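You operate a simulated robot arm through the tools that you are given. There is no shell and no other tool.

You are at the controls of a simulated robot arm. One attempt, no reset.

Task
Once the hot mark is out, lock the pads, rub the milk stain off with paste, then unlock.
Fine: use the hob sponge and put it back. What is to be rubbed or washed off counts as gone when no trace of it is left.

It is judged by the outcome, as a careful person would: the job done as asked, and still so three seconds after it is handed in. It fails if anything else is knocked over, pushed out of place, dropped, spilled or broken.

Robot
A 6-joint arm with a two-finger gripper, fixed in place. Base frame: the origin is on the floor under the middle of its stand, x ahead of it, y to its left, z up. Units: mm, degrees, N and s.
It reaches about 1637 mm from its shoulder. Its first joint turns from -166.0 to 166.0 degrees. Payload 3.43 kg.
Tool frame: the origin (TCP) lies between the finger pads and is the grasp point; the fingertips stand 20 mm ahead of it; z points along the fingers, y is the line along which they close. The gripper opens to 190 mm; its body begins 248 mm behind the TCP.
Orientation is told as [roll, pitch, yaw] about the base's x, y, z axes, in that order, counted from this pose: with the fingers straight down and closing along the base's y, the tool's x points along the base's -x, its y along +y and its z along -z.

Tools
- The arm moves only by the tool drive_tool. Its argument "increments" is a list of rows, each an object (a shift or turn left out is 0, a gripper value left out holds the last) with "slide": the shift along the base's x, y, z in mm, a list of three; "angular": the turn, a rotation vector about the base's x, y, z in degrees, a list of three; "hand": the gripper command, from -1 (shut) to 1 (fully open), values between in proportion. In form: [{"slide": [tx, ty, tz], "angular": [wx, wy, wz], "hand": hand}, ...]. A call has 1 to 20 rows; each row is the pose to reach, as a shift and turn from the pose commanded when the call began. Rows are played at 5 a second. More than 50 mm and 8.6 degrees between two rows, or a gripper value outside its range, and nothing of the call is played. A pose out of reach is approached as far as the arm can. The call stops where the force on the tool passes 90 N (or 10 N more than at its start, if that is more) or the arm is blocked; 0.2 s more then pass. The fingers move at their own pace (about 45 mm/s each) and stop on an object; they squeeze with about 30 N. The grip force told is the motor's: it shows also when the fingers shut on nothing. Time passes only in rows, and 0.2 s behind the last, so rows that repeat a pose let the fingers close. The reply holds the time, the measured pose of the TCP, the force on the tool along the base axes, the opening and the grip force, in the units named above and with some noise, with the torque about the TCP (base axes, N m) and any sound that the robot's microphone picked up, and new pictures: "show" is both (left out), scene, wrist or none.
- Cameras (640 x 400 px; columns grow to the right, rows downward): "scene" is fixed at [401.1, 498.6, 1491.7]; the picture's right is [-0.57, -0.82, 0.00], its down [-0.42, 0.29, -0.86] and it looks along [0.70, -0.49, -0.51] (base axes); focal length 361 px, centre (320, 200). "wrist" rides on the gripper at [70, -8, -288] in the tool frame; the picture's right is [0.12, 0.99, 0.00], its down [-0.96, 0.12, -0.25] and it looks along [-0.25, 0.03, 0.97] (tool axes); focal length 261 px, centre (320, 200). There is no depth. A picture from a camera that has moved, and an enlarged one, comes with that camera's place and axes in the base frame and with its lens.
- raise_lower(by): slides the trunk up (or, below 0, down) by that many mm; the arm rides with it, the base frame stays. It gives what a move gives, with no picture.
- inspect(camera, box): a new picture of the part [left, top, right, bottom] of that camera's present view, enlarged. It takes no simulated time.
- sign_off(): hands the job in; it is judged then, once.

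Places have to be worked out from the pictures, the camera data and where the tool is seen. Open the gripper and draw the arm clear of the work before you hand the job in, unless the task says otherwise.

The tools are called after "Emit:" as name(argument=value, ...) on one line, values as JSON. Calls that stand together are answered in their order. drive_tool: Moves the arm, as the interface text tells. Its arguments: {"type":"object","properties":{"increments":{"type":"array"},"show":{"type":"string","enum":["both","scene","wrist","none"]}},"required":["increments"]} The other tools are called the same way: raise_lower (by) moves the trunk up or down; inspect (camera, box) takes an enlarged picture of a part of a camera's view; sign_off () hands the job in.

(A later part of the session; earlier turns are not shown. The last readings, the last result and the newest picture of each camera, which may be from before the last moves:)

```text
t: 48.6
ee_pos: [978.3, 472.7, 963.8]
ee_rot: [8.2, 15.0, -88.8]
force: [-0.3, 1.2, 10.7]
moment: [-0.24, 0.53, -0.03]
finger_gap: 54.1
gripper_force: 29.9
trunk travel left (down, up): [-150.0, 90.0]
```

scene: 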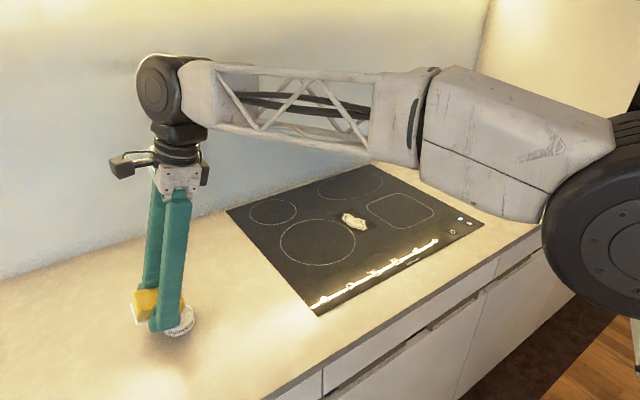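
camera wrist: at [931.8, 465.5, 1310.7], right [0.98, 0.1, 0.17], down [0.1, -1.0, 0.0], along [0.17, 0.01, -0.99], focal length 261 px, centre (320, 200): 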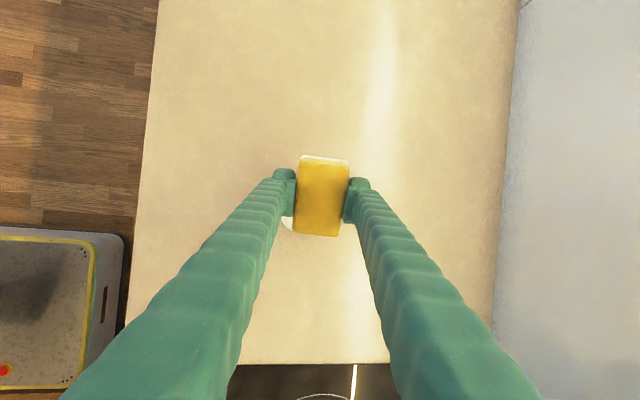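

Force has risen to 10.7 N, and the moment hints that the contact is off toward the -x side. I look before doing more.

Emit:
inspect(camera="scene", box=[130, 270, 210, 345])

Emit:
inspect(camera="wrist", box=[250, 150, 390, 250])

```text
5.33 times, centred on (170, 308) of scene
camera zoom: at [401.1, 498.6, 1491.7], right [-0.57, -0.82, 0.0], down [-0.42, 0.29, -0.86], along [0.7, -0.49, -0.51], focal length 1926 px, centre (1120, -373)
```

zoom: 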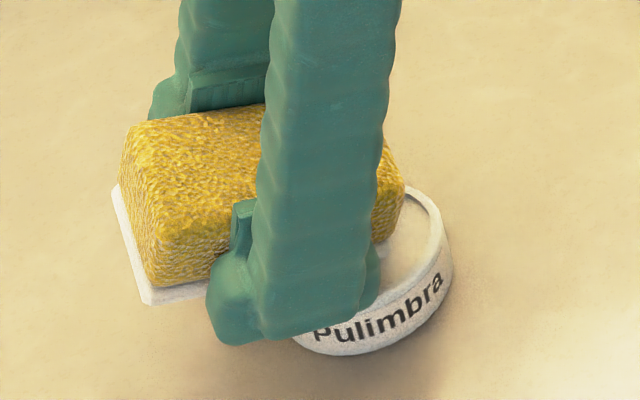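

```text
4.00 times, centred on (320, 200) of wrist
camera zoom: at [929.7, 465.6, 1254.8], right [0.98, 0.1, 0.17], down [0.1, -1.0, 0.0], along [0.17, 0.01, -0.99], focal length 1043 px, centre (320, 200)
```

zoom: 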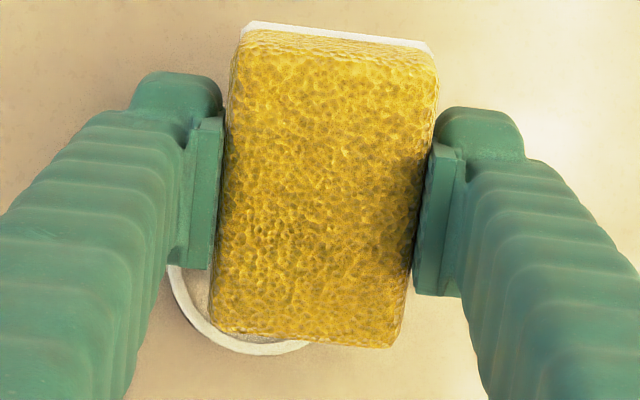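

Emit:
drive_tool(increments=[{"slide": [0, 0, 0]}, {"slide": [0, 0, 0]}], show="none")

```text
t: 49.2
ee_pos: [978.7, 472.0, 963.0]
ee_rot: [8.2, 15.1, -88.8]
force: [2.5, 0.9, 13.5]
moment: [-0.42, 0.26, 0.02]
finger_gap: 53.9
gripper_force: 30.1
trunk travel left (down, up): [-150.0, 90.0]
```

Now the moment places the contact at about (-27, -34) from the TCP. That is the sponge's low corner, inside the pot's opening, pressing on the paste with 13 N. I lift straight up and check the pot and paste.

Emit:
drive_tool(increments=[{"slide": [0, 0, 5]}, {"slide": [0, 0, 20]}, {"slide": [0, 0, 50]}, {"slide": [-4, -15, 58], "angular": [-5, 2.67, 0]}, {"slide": [-8, -30, 58], "angular": [-10, 5.33, 0]}, {"slide": [-10, -50, 58], "angular": [-15, 8, 0]}, {"slide": [-10, -80, 58], "angular": [-15, 8, 0]}, {"slide": [-10, -80, 58], "angular": [-15, 8, 0]}], show="both")

Emit:
inspect(camera="scene", box=[155, 295, 205, 340])

Emit:
inspect(camera="scene", box=[160, 245, 260, 310])

Emit:
inspect(camera="wrist", box=[220, 95, 420, 245])

```text
t: 51.0
ee_pos: [970.1, 394.1, 1022.9]
ee_rot: [0.0, 0.0, -90.0]
force: [0.7, -0.3, -0.1]
moment: [0.03, -0.01, 0.0]
finger_gap: 54.2
gripper_force: 30.1
trunk travel left (down, up): [-150.0, 90.0]
camera wrist: at [960.9, 463.1, 1308.9], right [0.99, 0.12, 0.0], down [0.12, -0.96, 0.25], along [0.03, -0.25, -0.97], focal length 261 px, centre (320, 200)
```

scene: 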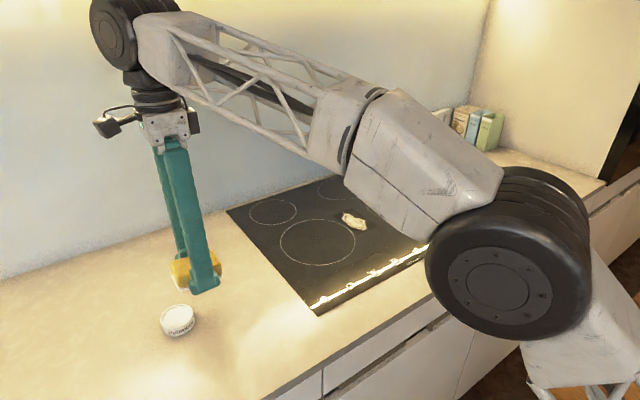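
wrist: 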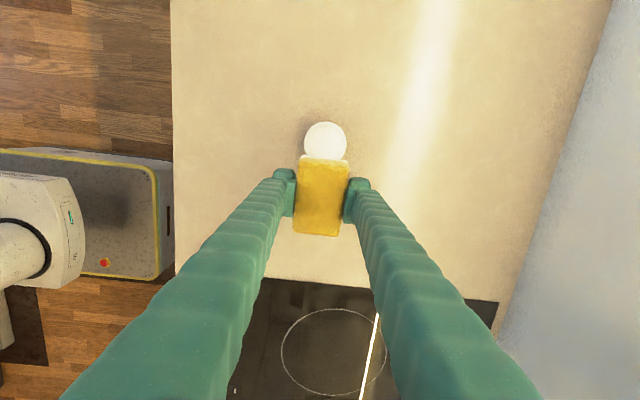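

```text
8.89 times, centred on (180, 318) of scene
camera zoom: at [401.1, 498.6, 1491.7], right [-0.57, -0.82, 0.0], down [-0.42, 0.29, -0.86], along [0.7, -0.49, -0.51], focal length 3209 px, centre (1564, -844)
```

zoom: 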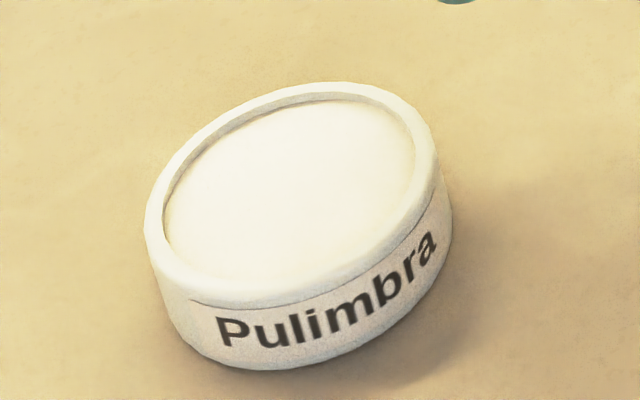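

```text
6.15 times, centred on (210, 278) of scene
camera zoom: at [401.1, 498.6, 1491.7], right [-0.57, -0.82, 0.0], down [-0.42, 0.29, -0.86], along [0.7, -0.49, -0.51], focal length 2222 px, centre (997, -277)
```

zoom: 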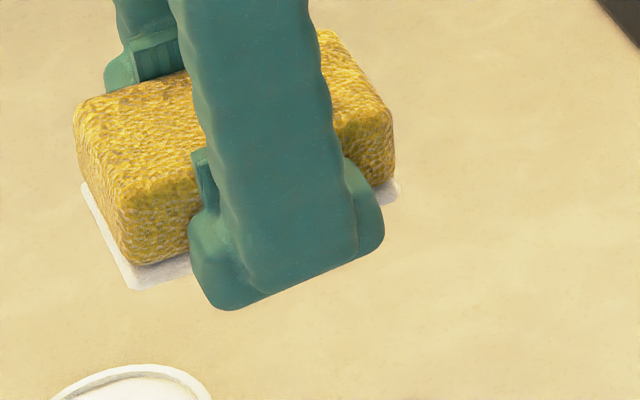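

```text
2.67 times, centred on (320, 170) of wrist
camera zoom: at [960.9, 463.1, 1308.9], right [0.99, 0.12, 0.0], down [0.12, -0.96, 0.25], along [0.03, -0.25, -0.97], focal length 695 px, centre (320, 280)
```

zoom: 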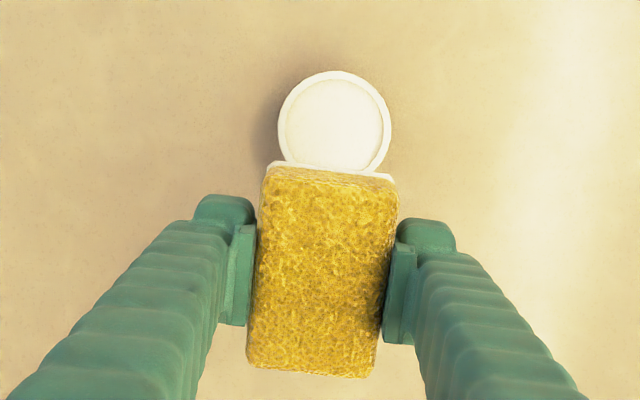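

The pot has not moved. Now I carry the sponge at height across to above the stain, near (1048, -69).

Emit:
drive_tool(increments=[{"slide": [0, -43, 0]}, {"slide": [0, -86, 0]}, {"slide": [5, -129, 0]}, {"slide": [12, -172, 0]}, {"slide": [20, -215, 0]}, {"slide": [28, -258, 0]}, {"slide": [36, -301, 0]}, {"slide": [45, -344, 0]}, {"slide": [54, -387, 0]}, {"slide": [62, -430, -5]}, {"slide": [70, -463, -15]}, {"slide": [70, -463, -25]}, {"slide": [70, -463, -25]}], show="both")

Emit:
inspect(camera="wrist", box=[220, 95, 420, 245])

Emit:
inspect(camera="scene", box=[300, 160, 420, 245])

```text
t: 53.8
ee_pos: [1039.1, -71.8, 995.5]
ee_rot: [0.0, 0.0, -90.0]
force: [-0.3, -0.2, -0.3]
moment: [0.02, 0.03, 0.02]
finger_gap: 54.1
gripper_force: 29.6
trunk travel left (down, up): [-150.0, 90.0]
camera wrist: at [1029.7, -2.1, 1283.0], right [0.99, 0.12, 0.0], down [0.12, -0.96, 0.25], along [0.03, -0.25, -0.97], focal length 261 px, centre (320, 200)
```

scene: 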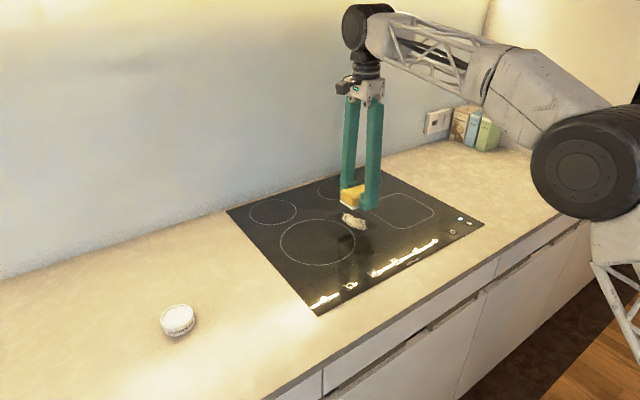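
wrist: 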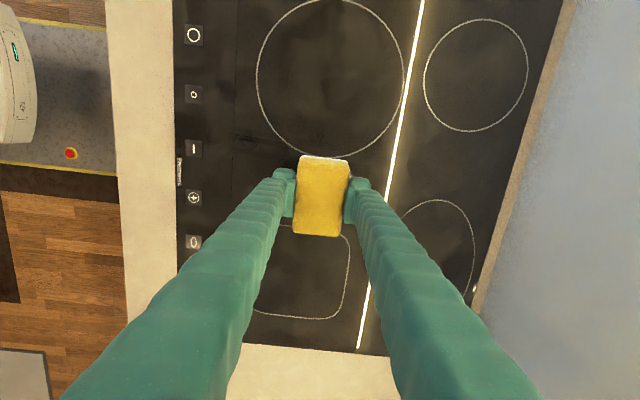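

```text
2.67 times, centred on (320, 170) of wrist
camera zoom: at [1029.7, -2.1, 1283.0], right [0.99, 0.12, 0.0], down [0.12, -0.96, 0.25], along [0.03, -0.25, -0.97], focal length 695 px, centre (320, 280)
```

zoom: 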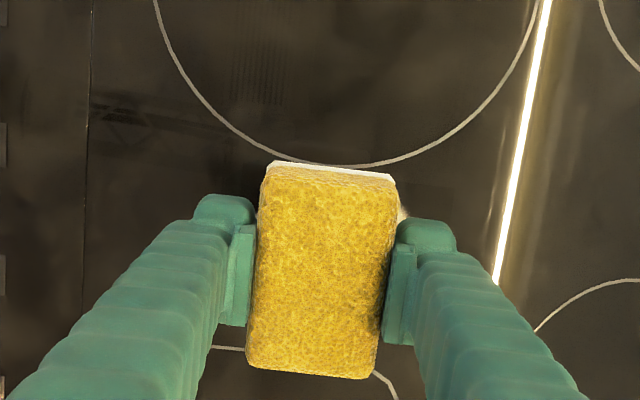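

```text
4.71 times, centred on (360, 202) of scene
camera zoom: at [401.1, 498.6, 1491.7], right [-0.57, -0.82, 0.0], down [-0.42, 0.29, -0.86], along [0.7, -0.49, -0.51], focal length 1699 px, centre (132, 188)
```

zoom: 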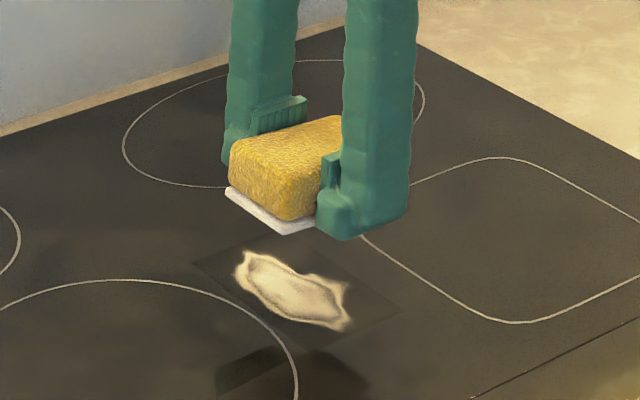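

The pad shows bright white. I place the stain at x ≈ 996–1100, y ≈ -50 to -100. I lower toward the glass at its middle.

Emit:
drive_tool(increments=[{"slide": [4, -2, -25]}, {"slide": [4, -2, -45]}, {"slide": [4, -2, -55]}, {"slide": [4, -2, -55]}], show="both")

Emit:
inspect(camera="scene", box=[310, 175, 410, 245])

```text
t: 54.8
ee_pos: [1041.7, -71.4, 941.0]
ee_rot: [0.1, 0.0, -90.0]
force: [-0.2, -0.3, 0.2]
moment: [0.01, 0.02, -0.02]
finger_gap: 54.0
gripper_force: 30.6
trunk travel left (down, up): [-150.0, 90.0]
camera wrist: at [1033.3, -2.5, 1227.7], right [0.99, 0.12, 0.0], down [0.12, -0.96, 0.25], along [0.03, -0.25, -0.97], focal length 261 px, centre (320, 200)
```

scene: 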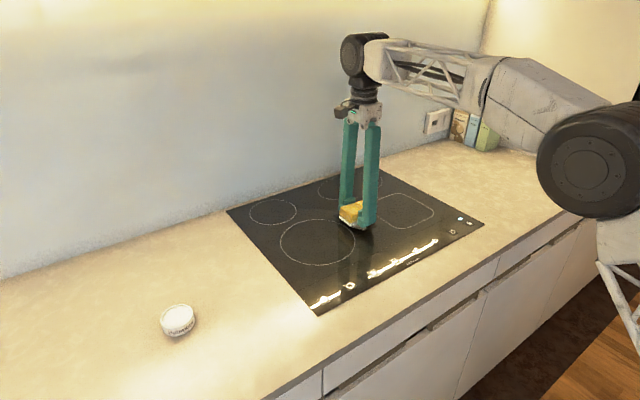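
wrist: 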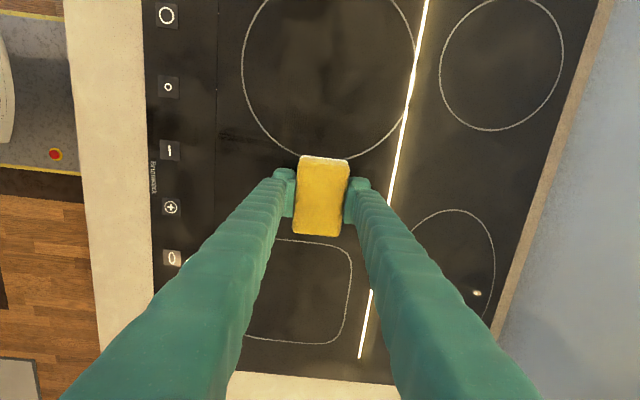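

```text
5.71 times, centred on (360, 210) of scene
camera zoom: at [401.1, 498.6, 1491.7], right [-0.57, -0.82, 0.0], down [-0.42, 0.29, -0.86], along [0.7, -0.49, -0.51], focal length 2063 px, centre (91, 143)
```

zoom: 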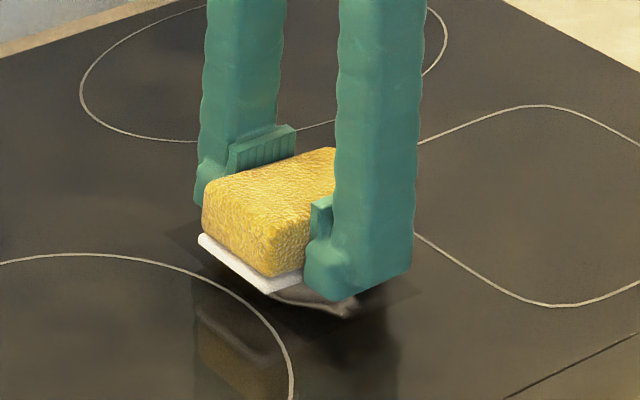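

Emit:
drive_tool(increments=[{"slide": [0, 0, -3]}, {"slide": [0, 0, -6]}, {"slide": [0, 0, -7]}, {"slide": [0, 0, -7]}], show="none")

```text
t: 55.8
ee_pos: [1042.1, -73.3, 934.9]
ee_rot: [0.0, 0.0, -90.0]
force: [0.1, 0.0, 0.4]
moment: [-0.03, 0.01, 0.0]
finger_gap: 54.4
gripper_force: 29.8
trunk travel left (down, up): [-150.0, 90.0]
```

Emit:
drive_tool(increments=[{"slide": [0, 0, -1]}, {"slide": [0, 0, -2]}, {"slide": [0, 0, -2]}], show="none")

```text
t: 56.6
ee_pos: [1041.7, -73.7, 931.9]
ee_rot: [0.0, 0.1, -90.0]
force: [0.1, 0.7, -0.7]
moment: [0.0, -0.02, -0.05]
finger_gap: 54.1
gripper_force: 29.6
trunk travel left (down, up): [-150.0, 90.0]
```

Emit:
drive_tool(increments=[{"slide": [0, 0, -1]}, {"slide": [0, 0, -1.5]}, {"slide": [0, 0, -1.5]}], show="none")

```text
t: 57.4
ee_pos: [1042.2, -72.4, 930.2]
ee_rot: [0.0, 0.0, -90.1]
force: [-0.4, -0.3, -1.3]
moment: [0.02, -0.06, 0.01]
finger_gap: 54.2
gripper_force: 30.2
trunk travel left (down, up): [-150.0, 90.0]
```

Emit:
drive_tool(increments=[{"slide": [0, 0, -1]}, {"slide": [0, 0, -1.5]}, {"slide": [0, 0, -1.5]}], show="none")

```text
t: 58.2
ee_pos: [1043.5, -72.2, 929.3]
ee_rot: [0.0, 0.1, -90.0]
force: [-1.8, -0.6, 10.6]
moment: [-0.43, 0.12, -0.08]
finger_gap: 54.3
gripper_force: 30.0
trunk travel left (down, up): [-150.0, 90.0]
```

Contact at about 10 N, but the moment shows only the -y end touching, so the sponge has tipped slightly in the grip. I trim the tool by about 2° around x to seat the pad flat.

Emit:
drive_tool(increments=[{"slide": [0, 0, 0.5], "angular": [-1, 0, 0]}, {"slide": [0, 0, 0.5], "angular": [-2, 0, 0]}, {"slide": [0, 0, 0], "angular": [-2, 0, 0]}, {"slide": [0, 0, 0], "angular": [-2, 0, 0]}], show="none")

```text
t: 59.2
ee_pos: [1042.5, -72.1, 927.7]
ee_rot: [0.0, -2.0, -90.1]
force: [-0.2, 0.1, 1.9]
moment: [-0.09, 0.0, 0.01]
finger_gap: 54.5
gripper_force: 30.2
trunk travel left (down, up): [-150.0, 90.0]
```

Emit:
drive_tool(increments=[{"slide": [0, 0, -0.4], "angular": [-0.7, 0, 0]}, {"slide": [0, 0, -1], "angular": [-1.2, 0, 0]}, {"slide": [0, 0, -1], "angular": [-1.2, 0, 0]}, {"slide": [0, 0, -1], "angular": [-1.2, 0, 0]}], show="none")

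```text
t: 60.2
ee_pos: [1044.1, -73.4, 927.4]
ee_rot: [-0.1, -3.2, -90.0]
force: [0.4, 0.0, 0.5]
moment: [0.0, 0.0, 0.0]
finger_gap: 54.3
gripper_force: 30.0
trunk travel left (down, up): [-150.0, 90.0]
```

Emit:
drive_tool(increments=[{"slide": [0, 0, -0.5]}, {"slide": [0, 0, -1]}, {"slide": [0, 0, -1]}, {"slide": [0, 0, -1]}], show="none")

```text
t: 61.2
ee_pos: [1044.3, -72.2, 927.2]
ee_rot: [0.0, -3.2, -89.9]
force: [-0.3, 0.0, 4.8]
moment: [-0.26, 0.0, -0.02]
finger_gap: 54.1
gripper_force: 29.8
trunk travel left (down, up): [-150.0, 90.0]
```

Emit:
inspect(camera="scene", box=[325, 180, 395, 240])

Emit:
inspect(camera="wrist", box=[240, 120, 400, 240])

```text
6.67 times, centred on (360, 210) of scene
camera zoom: at [401.1, 498.6, 1491.7], right [-0.57, -0.82, 0.0], down [-0.42, 0.29, -0.86], along [0.7, -0.49, -0.51], focal length 2407 px, centre (53, 133)
```

zoom: 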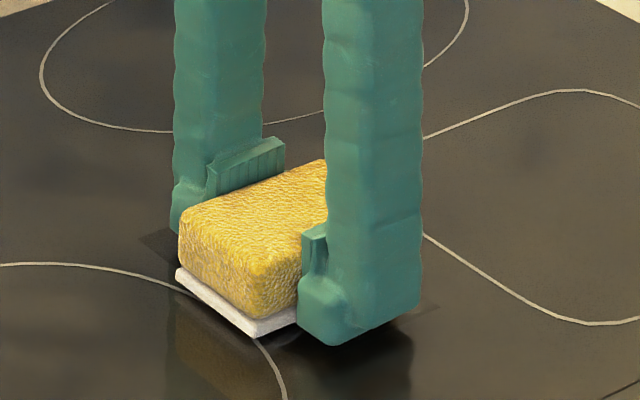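

```text
3.33 times, centred on (320, 180) of wrist
camera zoom: at [1034.9, 13.7, 1209.7], right [0.99, 0.12, -0.01], down [0.11, -0.95, 0.3], along [0.03, -0.3, -0.95], focal length 869 px, centre (320, 267)
```

zoom: 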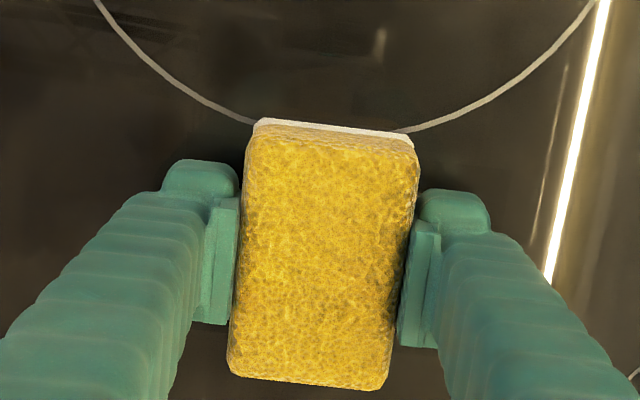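

Emit:
drive_tool(increments=[{"slide": [0, 0, 0.3], "angular": [-1, 0, 0]}, {"slide": [0, 0, 0.3], "angular": [-2, 0, 0]}, {"slide": [0, 0, -0.5], "angular": [-2, 0, 0]}, {"slide": [0, 0, -1], "angular": [-2, 0, 0]}, {"slide": [0, 0, -1], "angular": [-2, 0, 0]}], show="none")

```text
t: 62.4
ee_pos: [1042.1, -72.2, 927.4]
ee_rot: [0.0, -5.3, -90.0]
force: [2.1, 2.7, 9.9]
moment: [0.4, -0.05, -0.14]
finger_gap: 54.0
gripper_force: 30.4
trunk travel left (down, up): [-150.0, 90.0]
```

Now the +y end touches, so flat lies between 3.2° and 5.3°. I trim back 1°.

Emit:
drive_tool(increments=[{"slide": [0, 0, 0.3], "angular": [0.5, 0, 0]}, {"slide": [0, 0, 0.3], "angular": [1, 0, 0]}, {"slide": [0, 0, 0], "angular": [1, 0, 0]}, {"slide": [0, 0, 0], "angular": [1, 0, 0]}], show="none")

```text
t: 63.4
ee_pos: [1042.5, -73.6, 927.3]
ee_rot: [0.0, -4.2, -90.0]
force: [-1.7, 0.0, 6.6]
moment: [-0.24, 0.05, -0.05]
finger_gap: 54.2
gripper_force: 29.8
trunk travel left (down, up): [-150.0, 90.0]
```

Emit:
drive_tool(increments=[{"slide": [0, 0, 0.2], "angular": [-0.3, 0, 0]}, {"slide": [0, 0, -0.3], "angular": [-0.5, 0, 0]}, {"slide": [0, 0, -0.5], "angular": [-0.5, 0, 0]}, {"slide": [0, 0, -0.5], "angular": [-0.5, 0, 0]}], show="none")

```text
t: 64.4
ee_pos: [1042.4, -72.7, 925.8]
ee_rot: [0.1, -4.6, -90.0]
force: [2.2, -0.1, 15.4]
moment: [0.45, 0.02, -0.03]
finger_gap: 54.3
gripper_force: 30.1
trunk travel left (down, up): [-150.0, 90.0]
```

The load is now spread (15 N, moment much reduced). I rub along x over the stain with slow strokes and look at the effect.

Emit:
drive_tool(increments=[{"slide": [12, 0, 0]}, {"slide": [24, 0, 0]}, {"slide": [36, 0, 0]}, {"slide": [46, 0, 0]}, {"slide": [34, 0, 0]}, {"slide": [20, 0, 0]}, {"slide": [6, 0, 0]}, {"slide": [-8, 0, 0]}, {"slide": [-22, 0, 0]}, {"slide": [-35, 0, 0]}, {"slide": [-22, 0, 0]}, {"slide": [-10, 0, 0]}, {"slide": [0, 0, 0]}], show="both")

Emit:
inspect(camera="scene", box=[325, 180, 395, 240])

```text
t: 67.2
ee_pos: [1041.4, -72.4, 926.1]
ee_rot: [0.0, -4.8, -90.0]
force: [-3.2, 0.3, 9.6]
moment: [0.02, 0.08, 0.02]
finger_gap: 54.0
gripper_force: 30.5
trunk travel left (down, up): [-150.0, 90.0]
camera wrist: at [1033.2, 19.9, 1206.1], right [0.99, 0.12, -0.01], down [0.12, -0.94, 0.33], along [0.03, -0.32, -0.95], focal length 261 px, centre (320, 200)
```

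scene: 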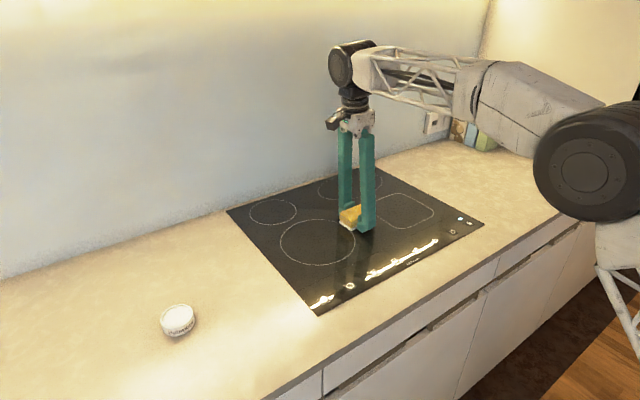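
wrist: 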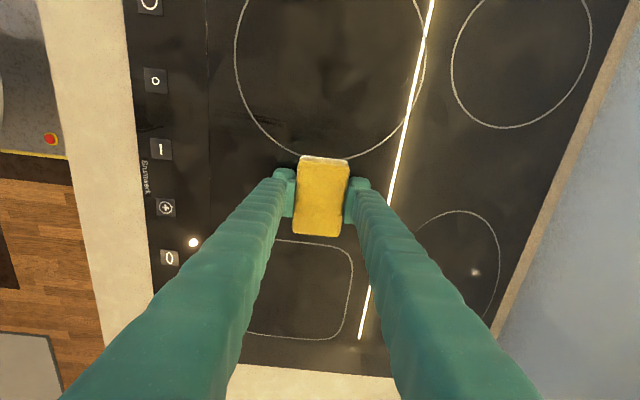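

```text
6.67 times, centred on (360, 210) of scene
camera zoom: at [401.1, 498.6, 1491.7], right [-0.57, -0.82, 0.0], down [-0.42, 0.29, -0.86], along [0.7, -0.49, -0.51], focal length 2407 px, centre (53, 133)
```

zoom: 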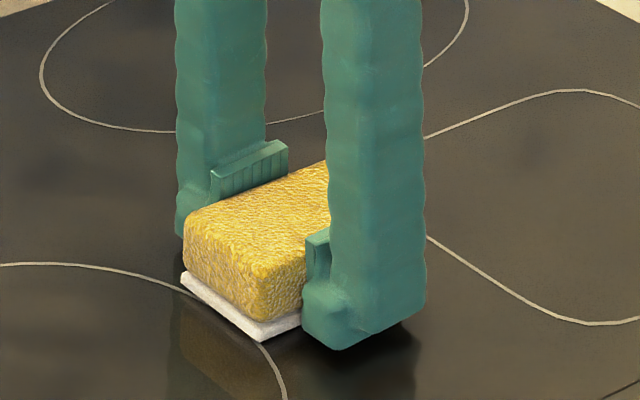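

Emit:
inspect(camera="wrist", box=[130, 210, 260, 290])

Emit:
inspect(camera="scene", box=[360, 190, 500, 285])

Emit:
inspect(camera="wrist", box=[240, 120, 400, 240])

```text
4.92 times, centred on (195, 250) of wrist
camera zoom: at [1033.2, 19.9, 1206.1], right [0.99, 0.12, -0.01], down [0.12, -0.94, 0.33], along [0.03, -0.32, -0.95], focal length 1283 px, centre (935, -46)
```

zoom: 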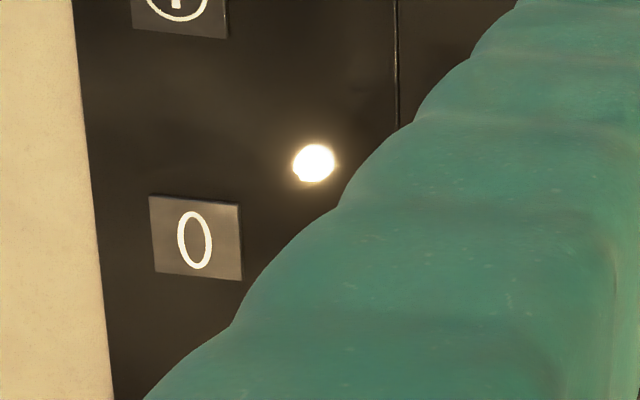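

```text
4.21 times, centred on (430, 238) of scene
camera zoom: at [401.1, 498.6, 1491.7], right [-0.57, -0.82, 0.0], down [-0.42, 0.29, -0.86], along [0.7, -0.49, -0.51], focal length 1520 px, centre (-143, 42)
```

zoom: 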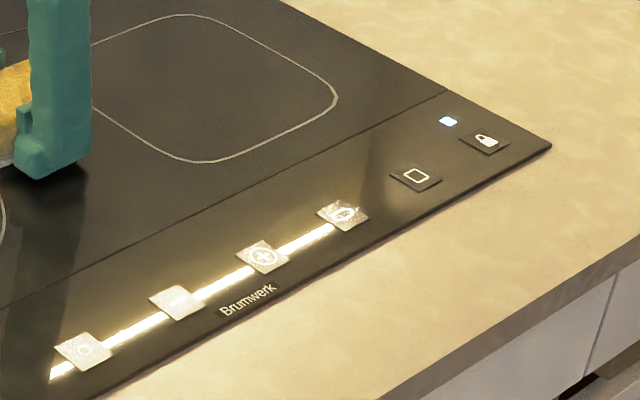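

```text
3.33 times, centred on (320, 180) of wrist
camera zoom: at [1033.2, 19.9, 1206.1], right [0.99, 0.12, -0.01], down [0.12, -0.94, 0.33], along [0.03, -0.32, -0.95], focal length 869 px, centre (320, 267)
```

zoom: 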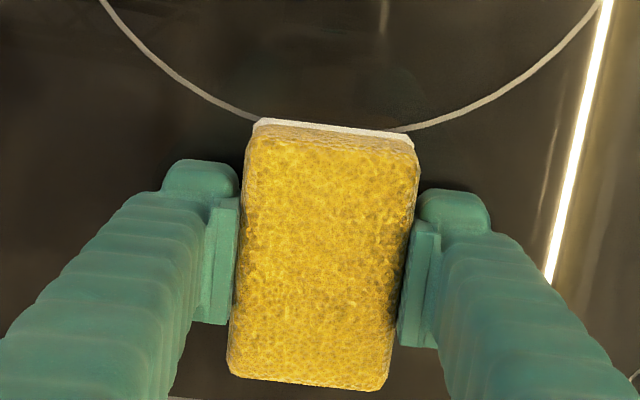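

The load is now evenly flat (about 10 N, no moment), and the bright dot is only a ceiling-lamp reflection; the lock lamp is still lit. I continue with more strokes.

Emit:
drive_tool(increments=[{"slide": [18, 0, 0]}, {"slide": [34, 0, 0]}, {"slide": [48, 0, 0]}, {"slide": [34, 3, 0]}, {"slide": [18, 3, 0]}, {"slide": [2, 3, 0]}, {"slide": [-16, 3, 0]}, {"slide": [-36, 3, 0]}, {"slide": [-18, -3, 0]}, {"slide": [0, -3, 0]}, {"slide": [18, -3, 0]}, {"slide": [34, -3, 0]}, {"slide": [48, -3, 0]}, {"slide": [32, -1, 0]}, {"slide": [14, -1, 0]}, {"slide": [-4, -1, 0]}, {"slide": [-22, -1, 0]}, {"slide": [-38, -1, 0]}, {"slide": [-20, 0, 0]}, {"slide": [0, 0, 0]}], show="none")

```text
t: 71.4
ee_pos: [1042.4, -73.5, 925.7]
ee_rot: [0.1, -4.8, -90.1]
force: [-3.3, 0.9, 11.0]
moment: [0.02, 0.1, -0.01]
finger_gap: 54.2
gripper_force: 29.7
trunk travel left (down, up): [-150.0, 90.0]
```

Force stayed steady at about 11 N. I lift clear of the stain to see what is left.

Emit:
drive_tool(increments=[{"slide": [0, 0, 10]}, {"slide": [0, 0, 40]}, {"slide": [-10, 20, 65]}, {"slide": [-20, 60, 70]}, {"slide": [-30, 105, 70]}, {"slide": [-40, 150, 70]}, {"slide": [-40, 150, 70]}], show="both")

Emit:
inspect(camera="scene", box=[310, 180, 410, 245])

Emit:
inspect(camera="wrist", box=[240, 120, 480, 320])

```text
t: 73.0
ee_pos: [1003.6, 77.2, 992.7]
ee_rot: [-0.1, -4.6, -90.2]
force: [-0.4, 0.4, -0.5]
moment: [-0.06, 0.0, 0.02]
finger_gap: 54.1
gripper_force: 29.8
trunk travel left (down, up): [-150.0, 90.0]
camera wrist: at [995.0, 170.3, 1272.5], right [0.99, 0.12, -0.01], down [0.11, -0.94, 0.33], along [0.03, -0.32, -0.95], focal length 261 px, centre (320, 200)
```

scene: 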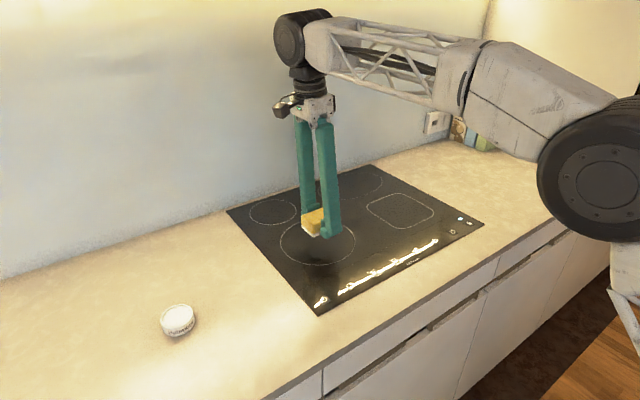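
wrist: 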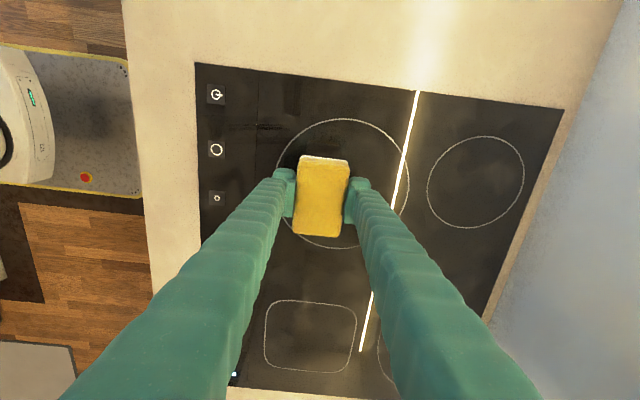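

```text
6.15 times, centred on (360, 212) of scene
camera zoom: at [401.1, 498.6, 1491.7], right [-0.57, -0.82, 0.0], down [-0.42, 0.29, -0.86], along [0.7, -0.49, -0.51], focal length 2222 px, centre (74, 123)
```

zoom: 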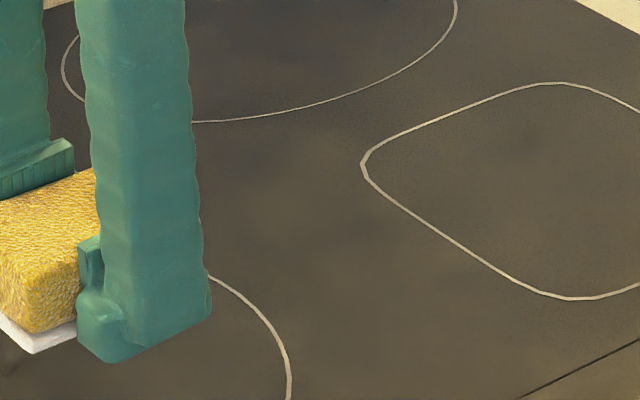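

```text
2.00 times, centred on (360, 220) of wrist
camera zoom: at [995.0, 170.3, 1272.5], right [0.99, 0.12, -0.01], down [0.11, -0.94, 0.33], along [0.03, -0.32, -0.95], focal length 521 px, centre (240, 160)
```

zoom: 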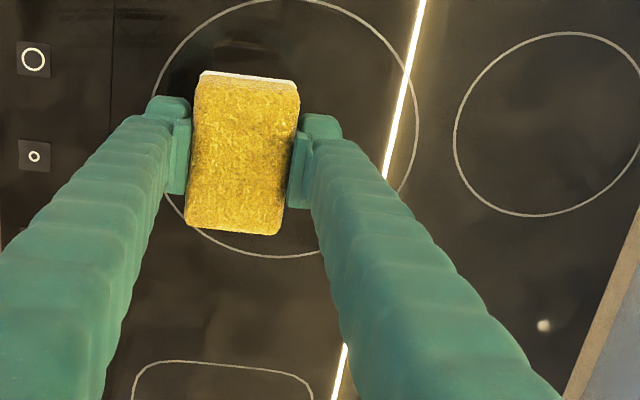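

The stain looks gone. I zoom in closely on where it was, to check for any trace.

Emit:
inspect(camera="scene", box=[335, 205, 385, 240])

Emit:
inspect(camera="wrist", box=[270, 230, 370, 300])

```text
11.43 times, centred on (360, 222) of scene
camera zoom: at [401.1, 498.6, 1491.7], right [-0.57, -0.82, 0.0], down [-0.42, 0.29, -0.86], along [0.7, -0.49, -0.51], focal length 4126 px, centre (-137, -57)
```

zoom: 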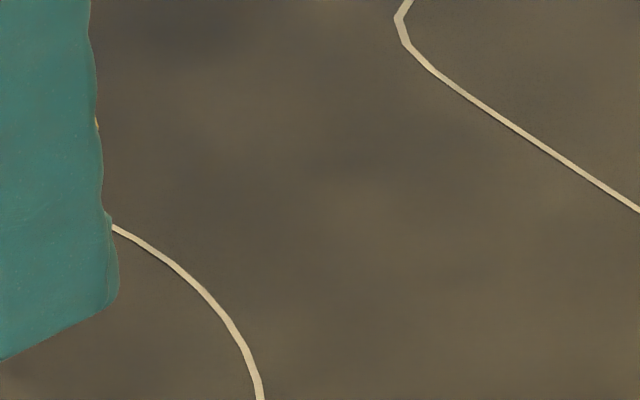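

```text
5.71 times, centred on (320, 265) of wrist
camera zoom: at [995.0, 170.3, 1272.5], right [0.99, 0.12, -0.01], down [0.11, -0.94, 0.33], along [0.03, -0.32, -0.95], focal length 1489 px, centre (320, -171)
```

zoom: 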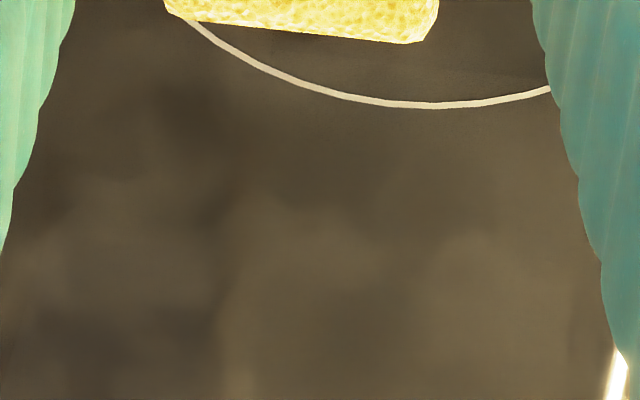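

No trace visible there. I carry the sponge toward its home spot, keeping the trimmed tilt so the pad stays level, and check the glass again with the arm out of the way.

Emit:
drive_tool(increments=[{"slide": [-22, 36, 5]}, {"slide": [-44, 72, 8]}, {"slide": [-66, 108, 8]}, {"slide": [-88, 144, 8]}, {"slide": [-110, 180, 8]}, {"slide": [-132, 216, 8]}, {"slide": [-152, 250, 8]}, {"slide": [-152, 250, 8]}], show="both")

Emit:
inspect(camera="scene", box=[325, 195, 395, 240])

Emit:
inspect(camera="wrist", box=[220, 120, 420, 245])

Emit:
inspect(camera="scene", box=[205, 255, 315, 340])

```text
t: 74.8
ee_pos: [851.0, 329.1, 1004.6]
ee_rot: [0.0, -4.7, -90.0]
force: [0.1, 0.6, -0.2]
moment: [-0.05, 0.01, -0.02]
finger_gap: 54.5
gripper_force: 30.0
trunk travel left (down, up): [-150.0, 90.0]
camera wrist: at [843.0, 420.8, 1285.0], right [0.99, 0.12, -0.01], down [0.11, -0.94, 0.33], along [0.03, -0.32, -0.95], focal length 261 px, centre (320, 200)
```

scene: 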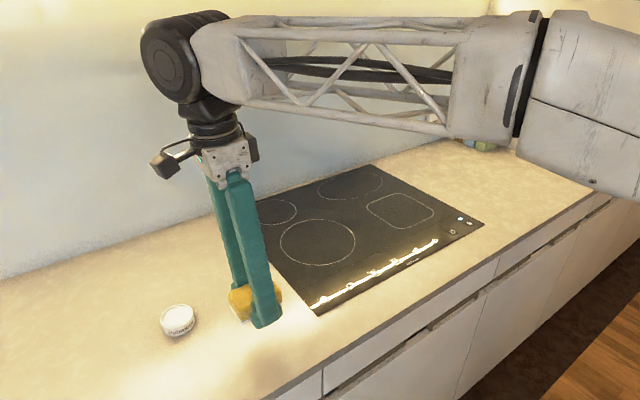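
wrist: 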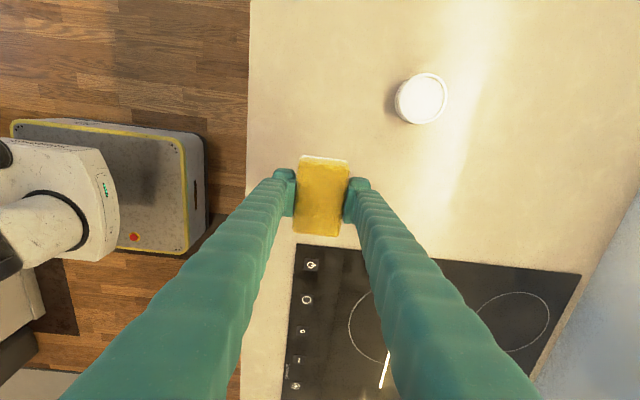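

```text
8.89 times, centred on (360, 218) of scene
camera zoom: at [401.1, 498.6, 1491.7], right [-0.57, -0.82, 0.0], down [-0.42, 0.29, -0.86], along [0.7, -0.49, -0.51], focal length 3209 px, centre (-36, 44)
```

zoom: 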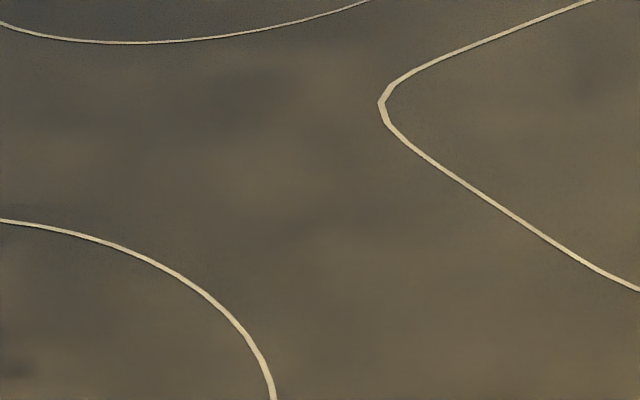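

```text
3.20 times, centred on (320, 182) of wrist
camera zoom: at [843.0, 420.8, 1285.0], right [0.99, 0.12, -0.01], down [0.11, -0.94, 0.33], along [0.03, -0.32, -0.95], focal length 834 px, centre (320, 256)
```

zoom: 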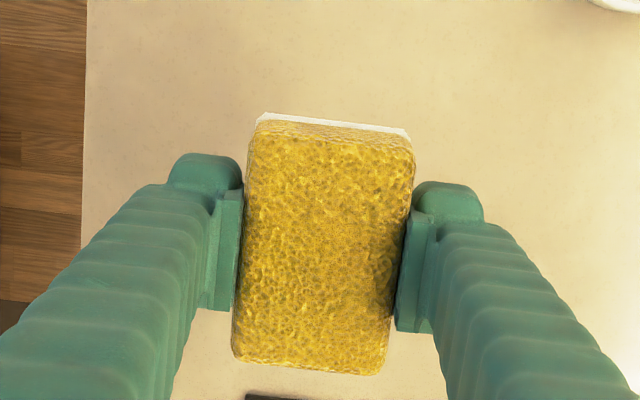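

```text
4.71 times, centred on (260, 298) of scene
camera zoom: at [401.1, 498.6, 1491.7], right [-0.57, -0.82, 0.0], down [-0.42, 0.29, -0.86], along [0.7, -0.49, -0.51], focal length 1699 px, centre (602, -259)
```

zoom: 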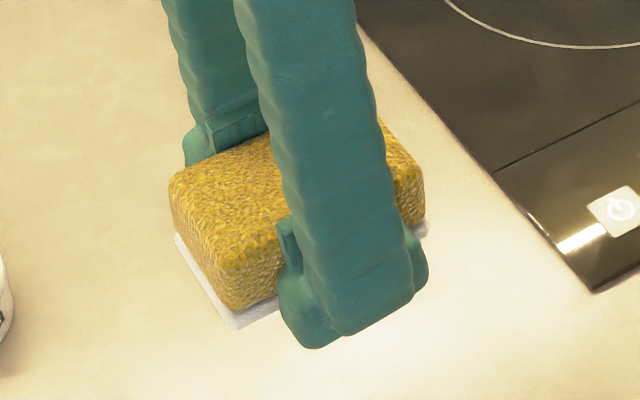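

The glass is clean with the arm well clear. The sponge sits about 2–3 mm to +y in the grip, so I shift by -2, ease the tilt to about -3.2° so the finger feet clear the counter, and lower to just above the counter.

Emit:
drive_tool(increments=[{"slide": [0, -2, -30], "angular": [0.8, 0, 0]}, {"slide": [0, -2, -55], "angular": [1.5, 0, 0]}, {"slide": [0, -2, -70], "angular": [1.5, 0, 0]}, {"slide": [0, -2, -74], "angular": [1.5, 0, 0]}, {"slide": [0, -2, -74], "angular": [1.5, 0, 0]}], show="both")

Emit:
inspect(camera="scene", box=[215, 280, 325, 360])

Emit:
inspect(camera="wrist", box=[220, 120, 420, 245])

```text
t: 76.0
ee_pos: [850.6, 325.5, 929.8]
ee_rot: [-0.1, -3.3, -90.0]
force: [-0.4, 0.4, 0.6]
moment: [0.02, -0.03, 0.03]
finger_gap: 54.2
gripper_force: 30.3
trunk travel left (down, up): [-150.0, 90.0]
camera wrist: at [842.5, 411.0, 1212.3], right [0.99, 0.12, -0.01], down [0.12, -0.95, 0.3], along [0.03, -0.3, -0.95], focal length 261 px, centre (320, 200)
```

scene: 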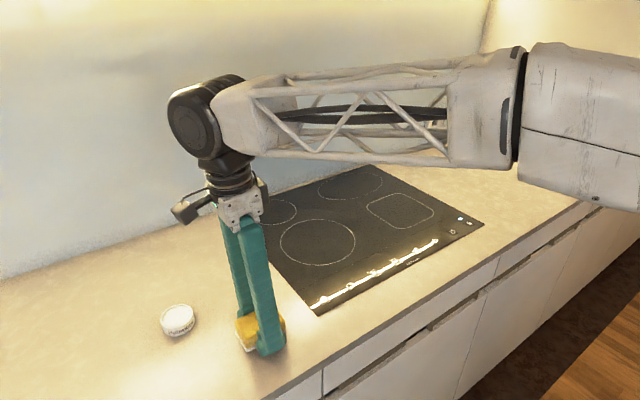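
wrist: 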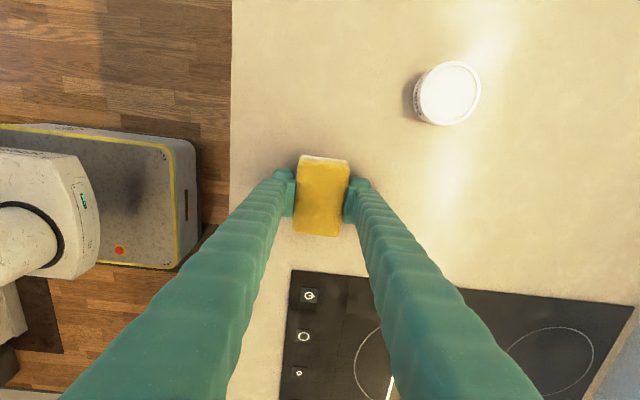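

```text
5.00 times, centred on (270, 320) of scene
camera zoom: at [401.1, 498.6, 1491.7], right [-0.57, -0.82, 0.0], down [-0.42, 0.29, -0.86], along [0.7, -0.49, -0.51], focal length 1805 px, centre (570, -400)
```

zoom: 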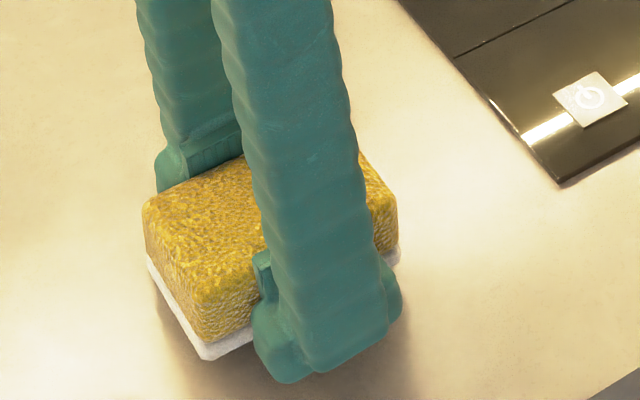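

```text
3.20 times, centred on (320, 182) of wrist
camera zoom: at [842.5, 411.0, 1212.3], right [0.99, 0.12, -0.01], down [0.12, -0.95, 0.3], along [0.03, -0.3, -0.95], focal length 834 px, centre (320, 256)
```

zoom: 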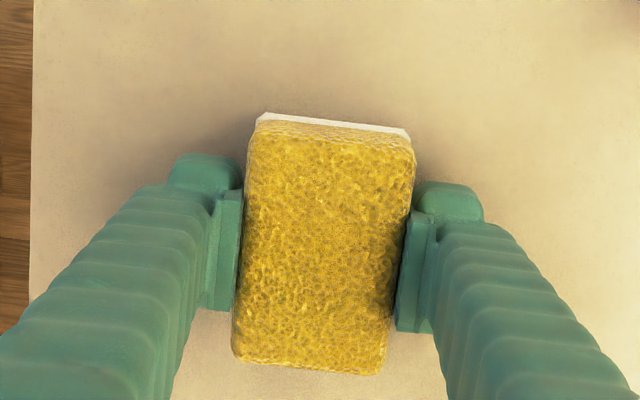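

Compared with the original picture, the sponge now sits roughly 3–5 mm too far to -y. I correct by +4 in y and lower further before comparing again.

Emit:
drive_tool(increments=[{"slide": [0, 2, -2]}, {"slide": [0, 4, -4]}, {"slide": [0, 4, -5]}, {"slide": [0, 4, -5]}], show="none")

Emit:
inspect(camera="scene", box=[220, 290, 320, 360])

Emit:
inspect(camera="wrist", box=[220, 120, 420, 245])

```text
t: 77.0
ee_pos: [851.5, 328.8, 925.4]
ee_rot: [0.0, -3.2, -90.1]
force: [-0.3, -0.6, -1.9]
moment: [0.01, -0.01, 0.0]
finger_gap: 54.0
gripper_force: 29.8
trunk travel left (down, up): [-150.0, 90.0]
```

```text
5.71 times, centred on (270, 325) of scene
camera zoom: at [401.1, 498.6, 1491.7], right [-0.57, -0.82, 0.0], down [-0.42, 0.29, -0.86], along [0.7, -0.49, -0.51], focal length 2063 px, centre (606, -514)
```

zoom: 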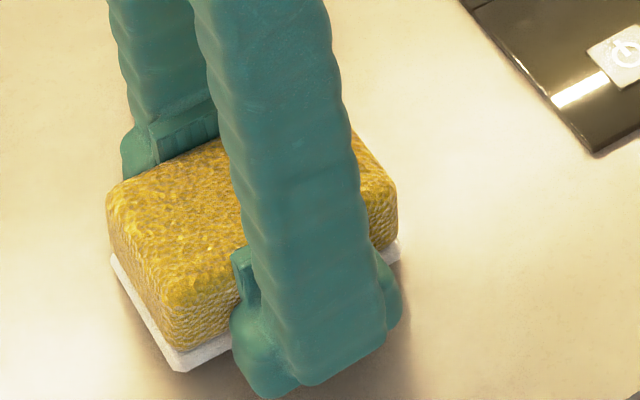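

```text
3.20 times, centred on (320, 182) of wrist
camera zoom: at [842.9, 415.5, 1206.8], right [0.99, 0.12, -0.01], down [0.12, -0.95, 0.3], along [0.03, -0.3, -0.95], focal length 834 px, centre (320, 256)
```

zoom: 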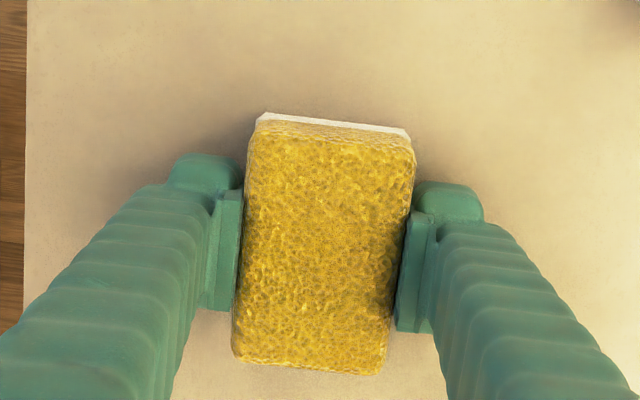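

Now the outline nearly matches the original; only the last few millimetres of height are missing. I lower gently to contact.

Emit:
drive_tool(increments=[{"slide": [0, 0, -1]}, {"slide": [0, 0, -1.5]}, {"slide": [0, 0, -1.5]}], show="none")

```text
t: 77.8
ee_pos: [851.9, 330.0, 923.5]
ee_rot: [0.0, -3.3, -90.0]
force: [0.2, -0.5, -0.4]
moment: [-0.02, 0.02, 0.0]
finger_gap: 54.0
gripper_force: 29.9
trunk travel left (down, up): [-150.0, 90.0]
```

Emit:
drive_tool(increments=[{"slide": [0, 0, -0.7]}, {"slide": [0, 0, -1.2]}, {"slide": [0, 0, -1.2]}], show="none")

```text
t: 78.6
ee_pos: [850.0, 329.7, 921.9]
ee_rot: [0.0, -3.2, -89.9]
force: [2.2, -0.4, 12.9]
moment: [-0.58, 0.0, 0.07]
finger_gap: 54.2
gripper_force: 29.4
trunk travel left (down, up): [-150.0, 90.0]
```

Touching at the -y end with about 13 N. I ease up a touch to a light contact, then open the fingers slowly.

Emit:
drive_tool(increments=[{"slide": [0, 0, 0.5], "angular": [-0.4, 0, 0]}, {"slide": [0, 0, 0.4], "angular": [-0.7, 0, 0]}, {"slide": [0, 0, 0.4], "angular": [-0.7, 0, 0]}], show="none")

```text
t: 79.4
ee_pos: [849.7, 329.2, 921.6]
ee_rot: [0.0, -3.9, -90.1]
force: [0.6, 0.6, 6.5]
moment: [-0.25, -0.03, 0.06]
finger_gap: 54.3
gripper_force: 30.0
trunk travel left (down, up): [-150.0, 90.0]
```

Emit:
drive_tool(increments=[{"slide": [0, 0, 0], "hand": -0.4}, {"slide": [0, 0, 0], "hand": -0.35}, {"slide": [0, 0, 0], "hand": -0.25}, {"slide": [0, 0, 0], "hand": -0.1}, {"slide": [0, 0, 0], "hand": 0.1}, {"slide": [0, 0, 0], "hand": 0.1}, {"slide": [0, 0, 0], "hand": 0.1}], show="both")

Emit:
inspect(camera="scene", box=[220, 290, 320, 360])

Emit:
inspect(camera="wrist", box=[220, 120, 420, 245])

```text
t: 81.0
ee_pos: [849.6, 329.5, 922.0]
ee_rot: [0.0, -3.9, -90.0]
force: [0.0, 0.8, 0.0]
moment: [0.01, 0.03, -0.03]
finger_gap: 104.3
gripper_force: 0.0
trunk travel left (down, up): [-150.0, 90.0]
camera wrist: at [842.1, 418.9, 1203.2], right [0.99, 0.12, -0.01], down [0.12, -0.94, 0.31], along [0.03, -0.31, -0.95], focal length 261 px, centre (320, 200)
```

scene: 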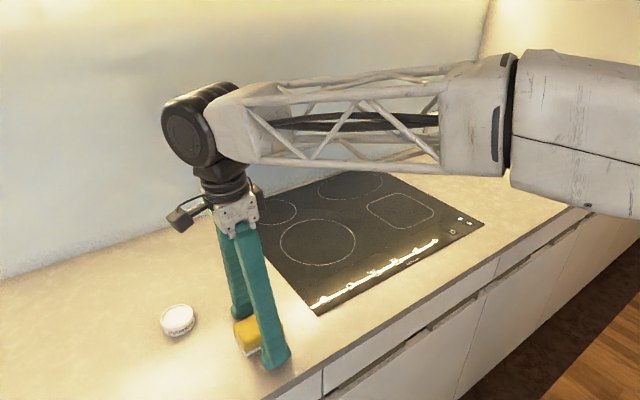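
wrist: 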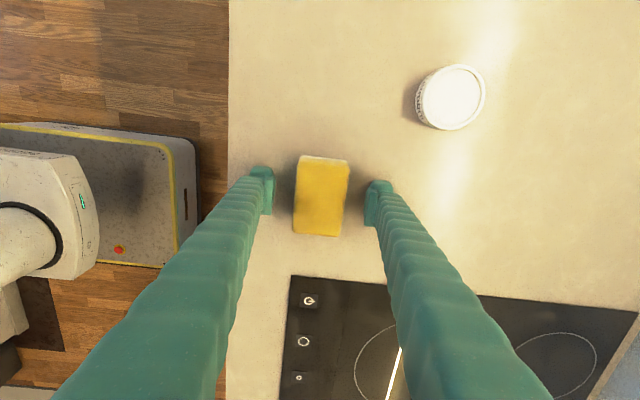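

```text
5.71 times, centred on (270, 325) of scene
camera zoom: at [401.1, 498.6, 1491.7], right [-0.57, -0.82, 0.0], down [-0.42, 0.29, -0.86], along [0.7, -0.49, -0.51], focal length 2063 px, centre (606, -514)
```

zoom: 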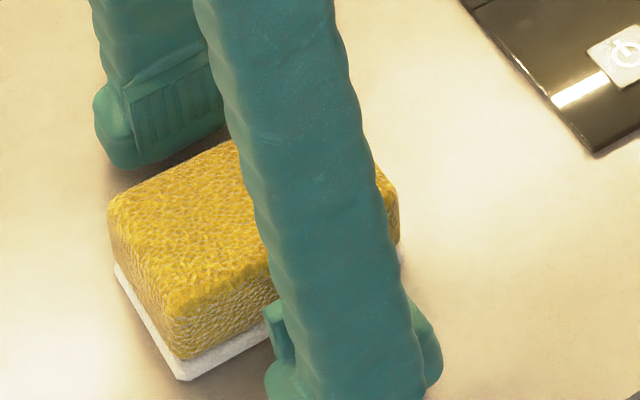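

```text
3.20 times, centred on (320, 182) of wrist
camera zoom: at [842.1, 418.9, 1203.2], right [0.99, 0.12, -0.01], down [0.12, -0.94, 0.31], along [0.03, -0.31, -0.95], focal length 834 px, centre (320, 256)
```

zoom: 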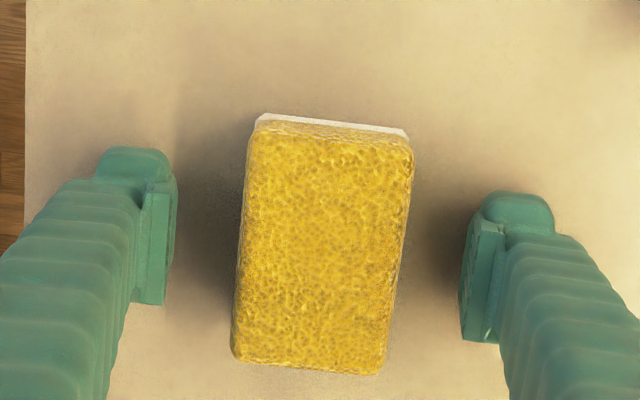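

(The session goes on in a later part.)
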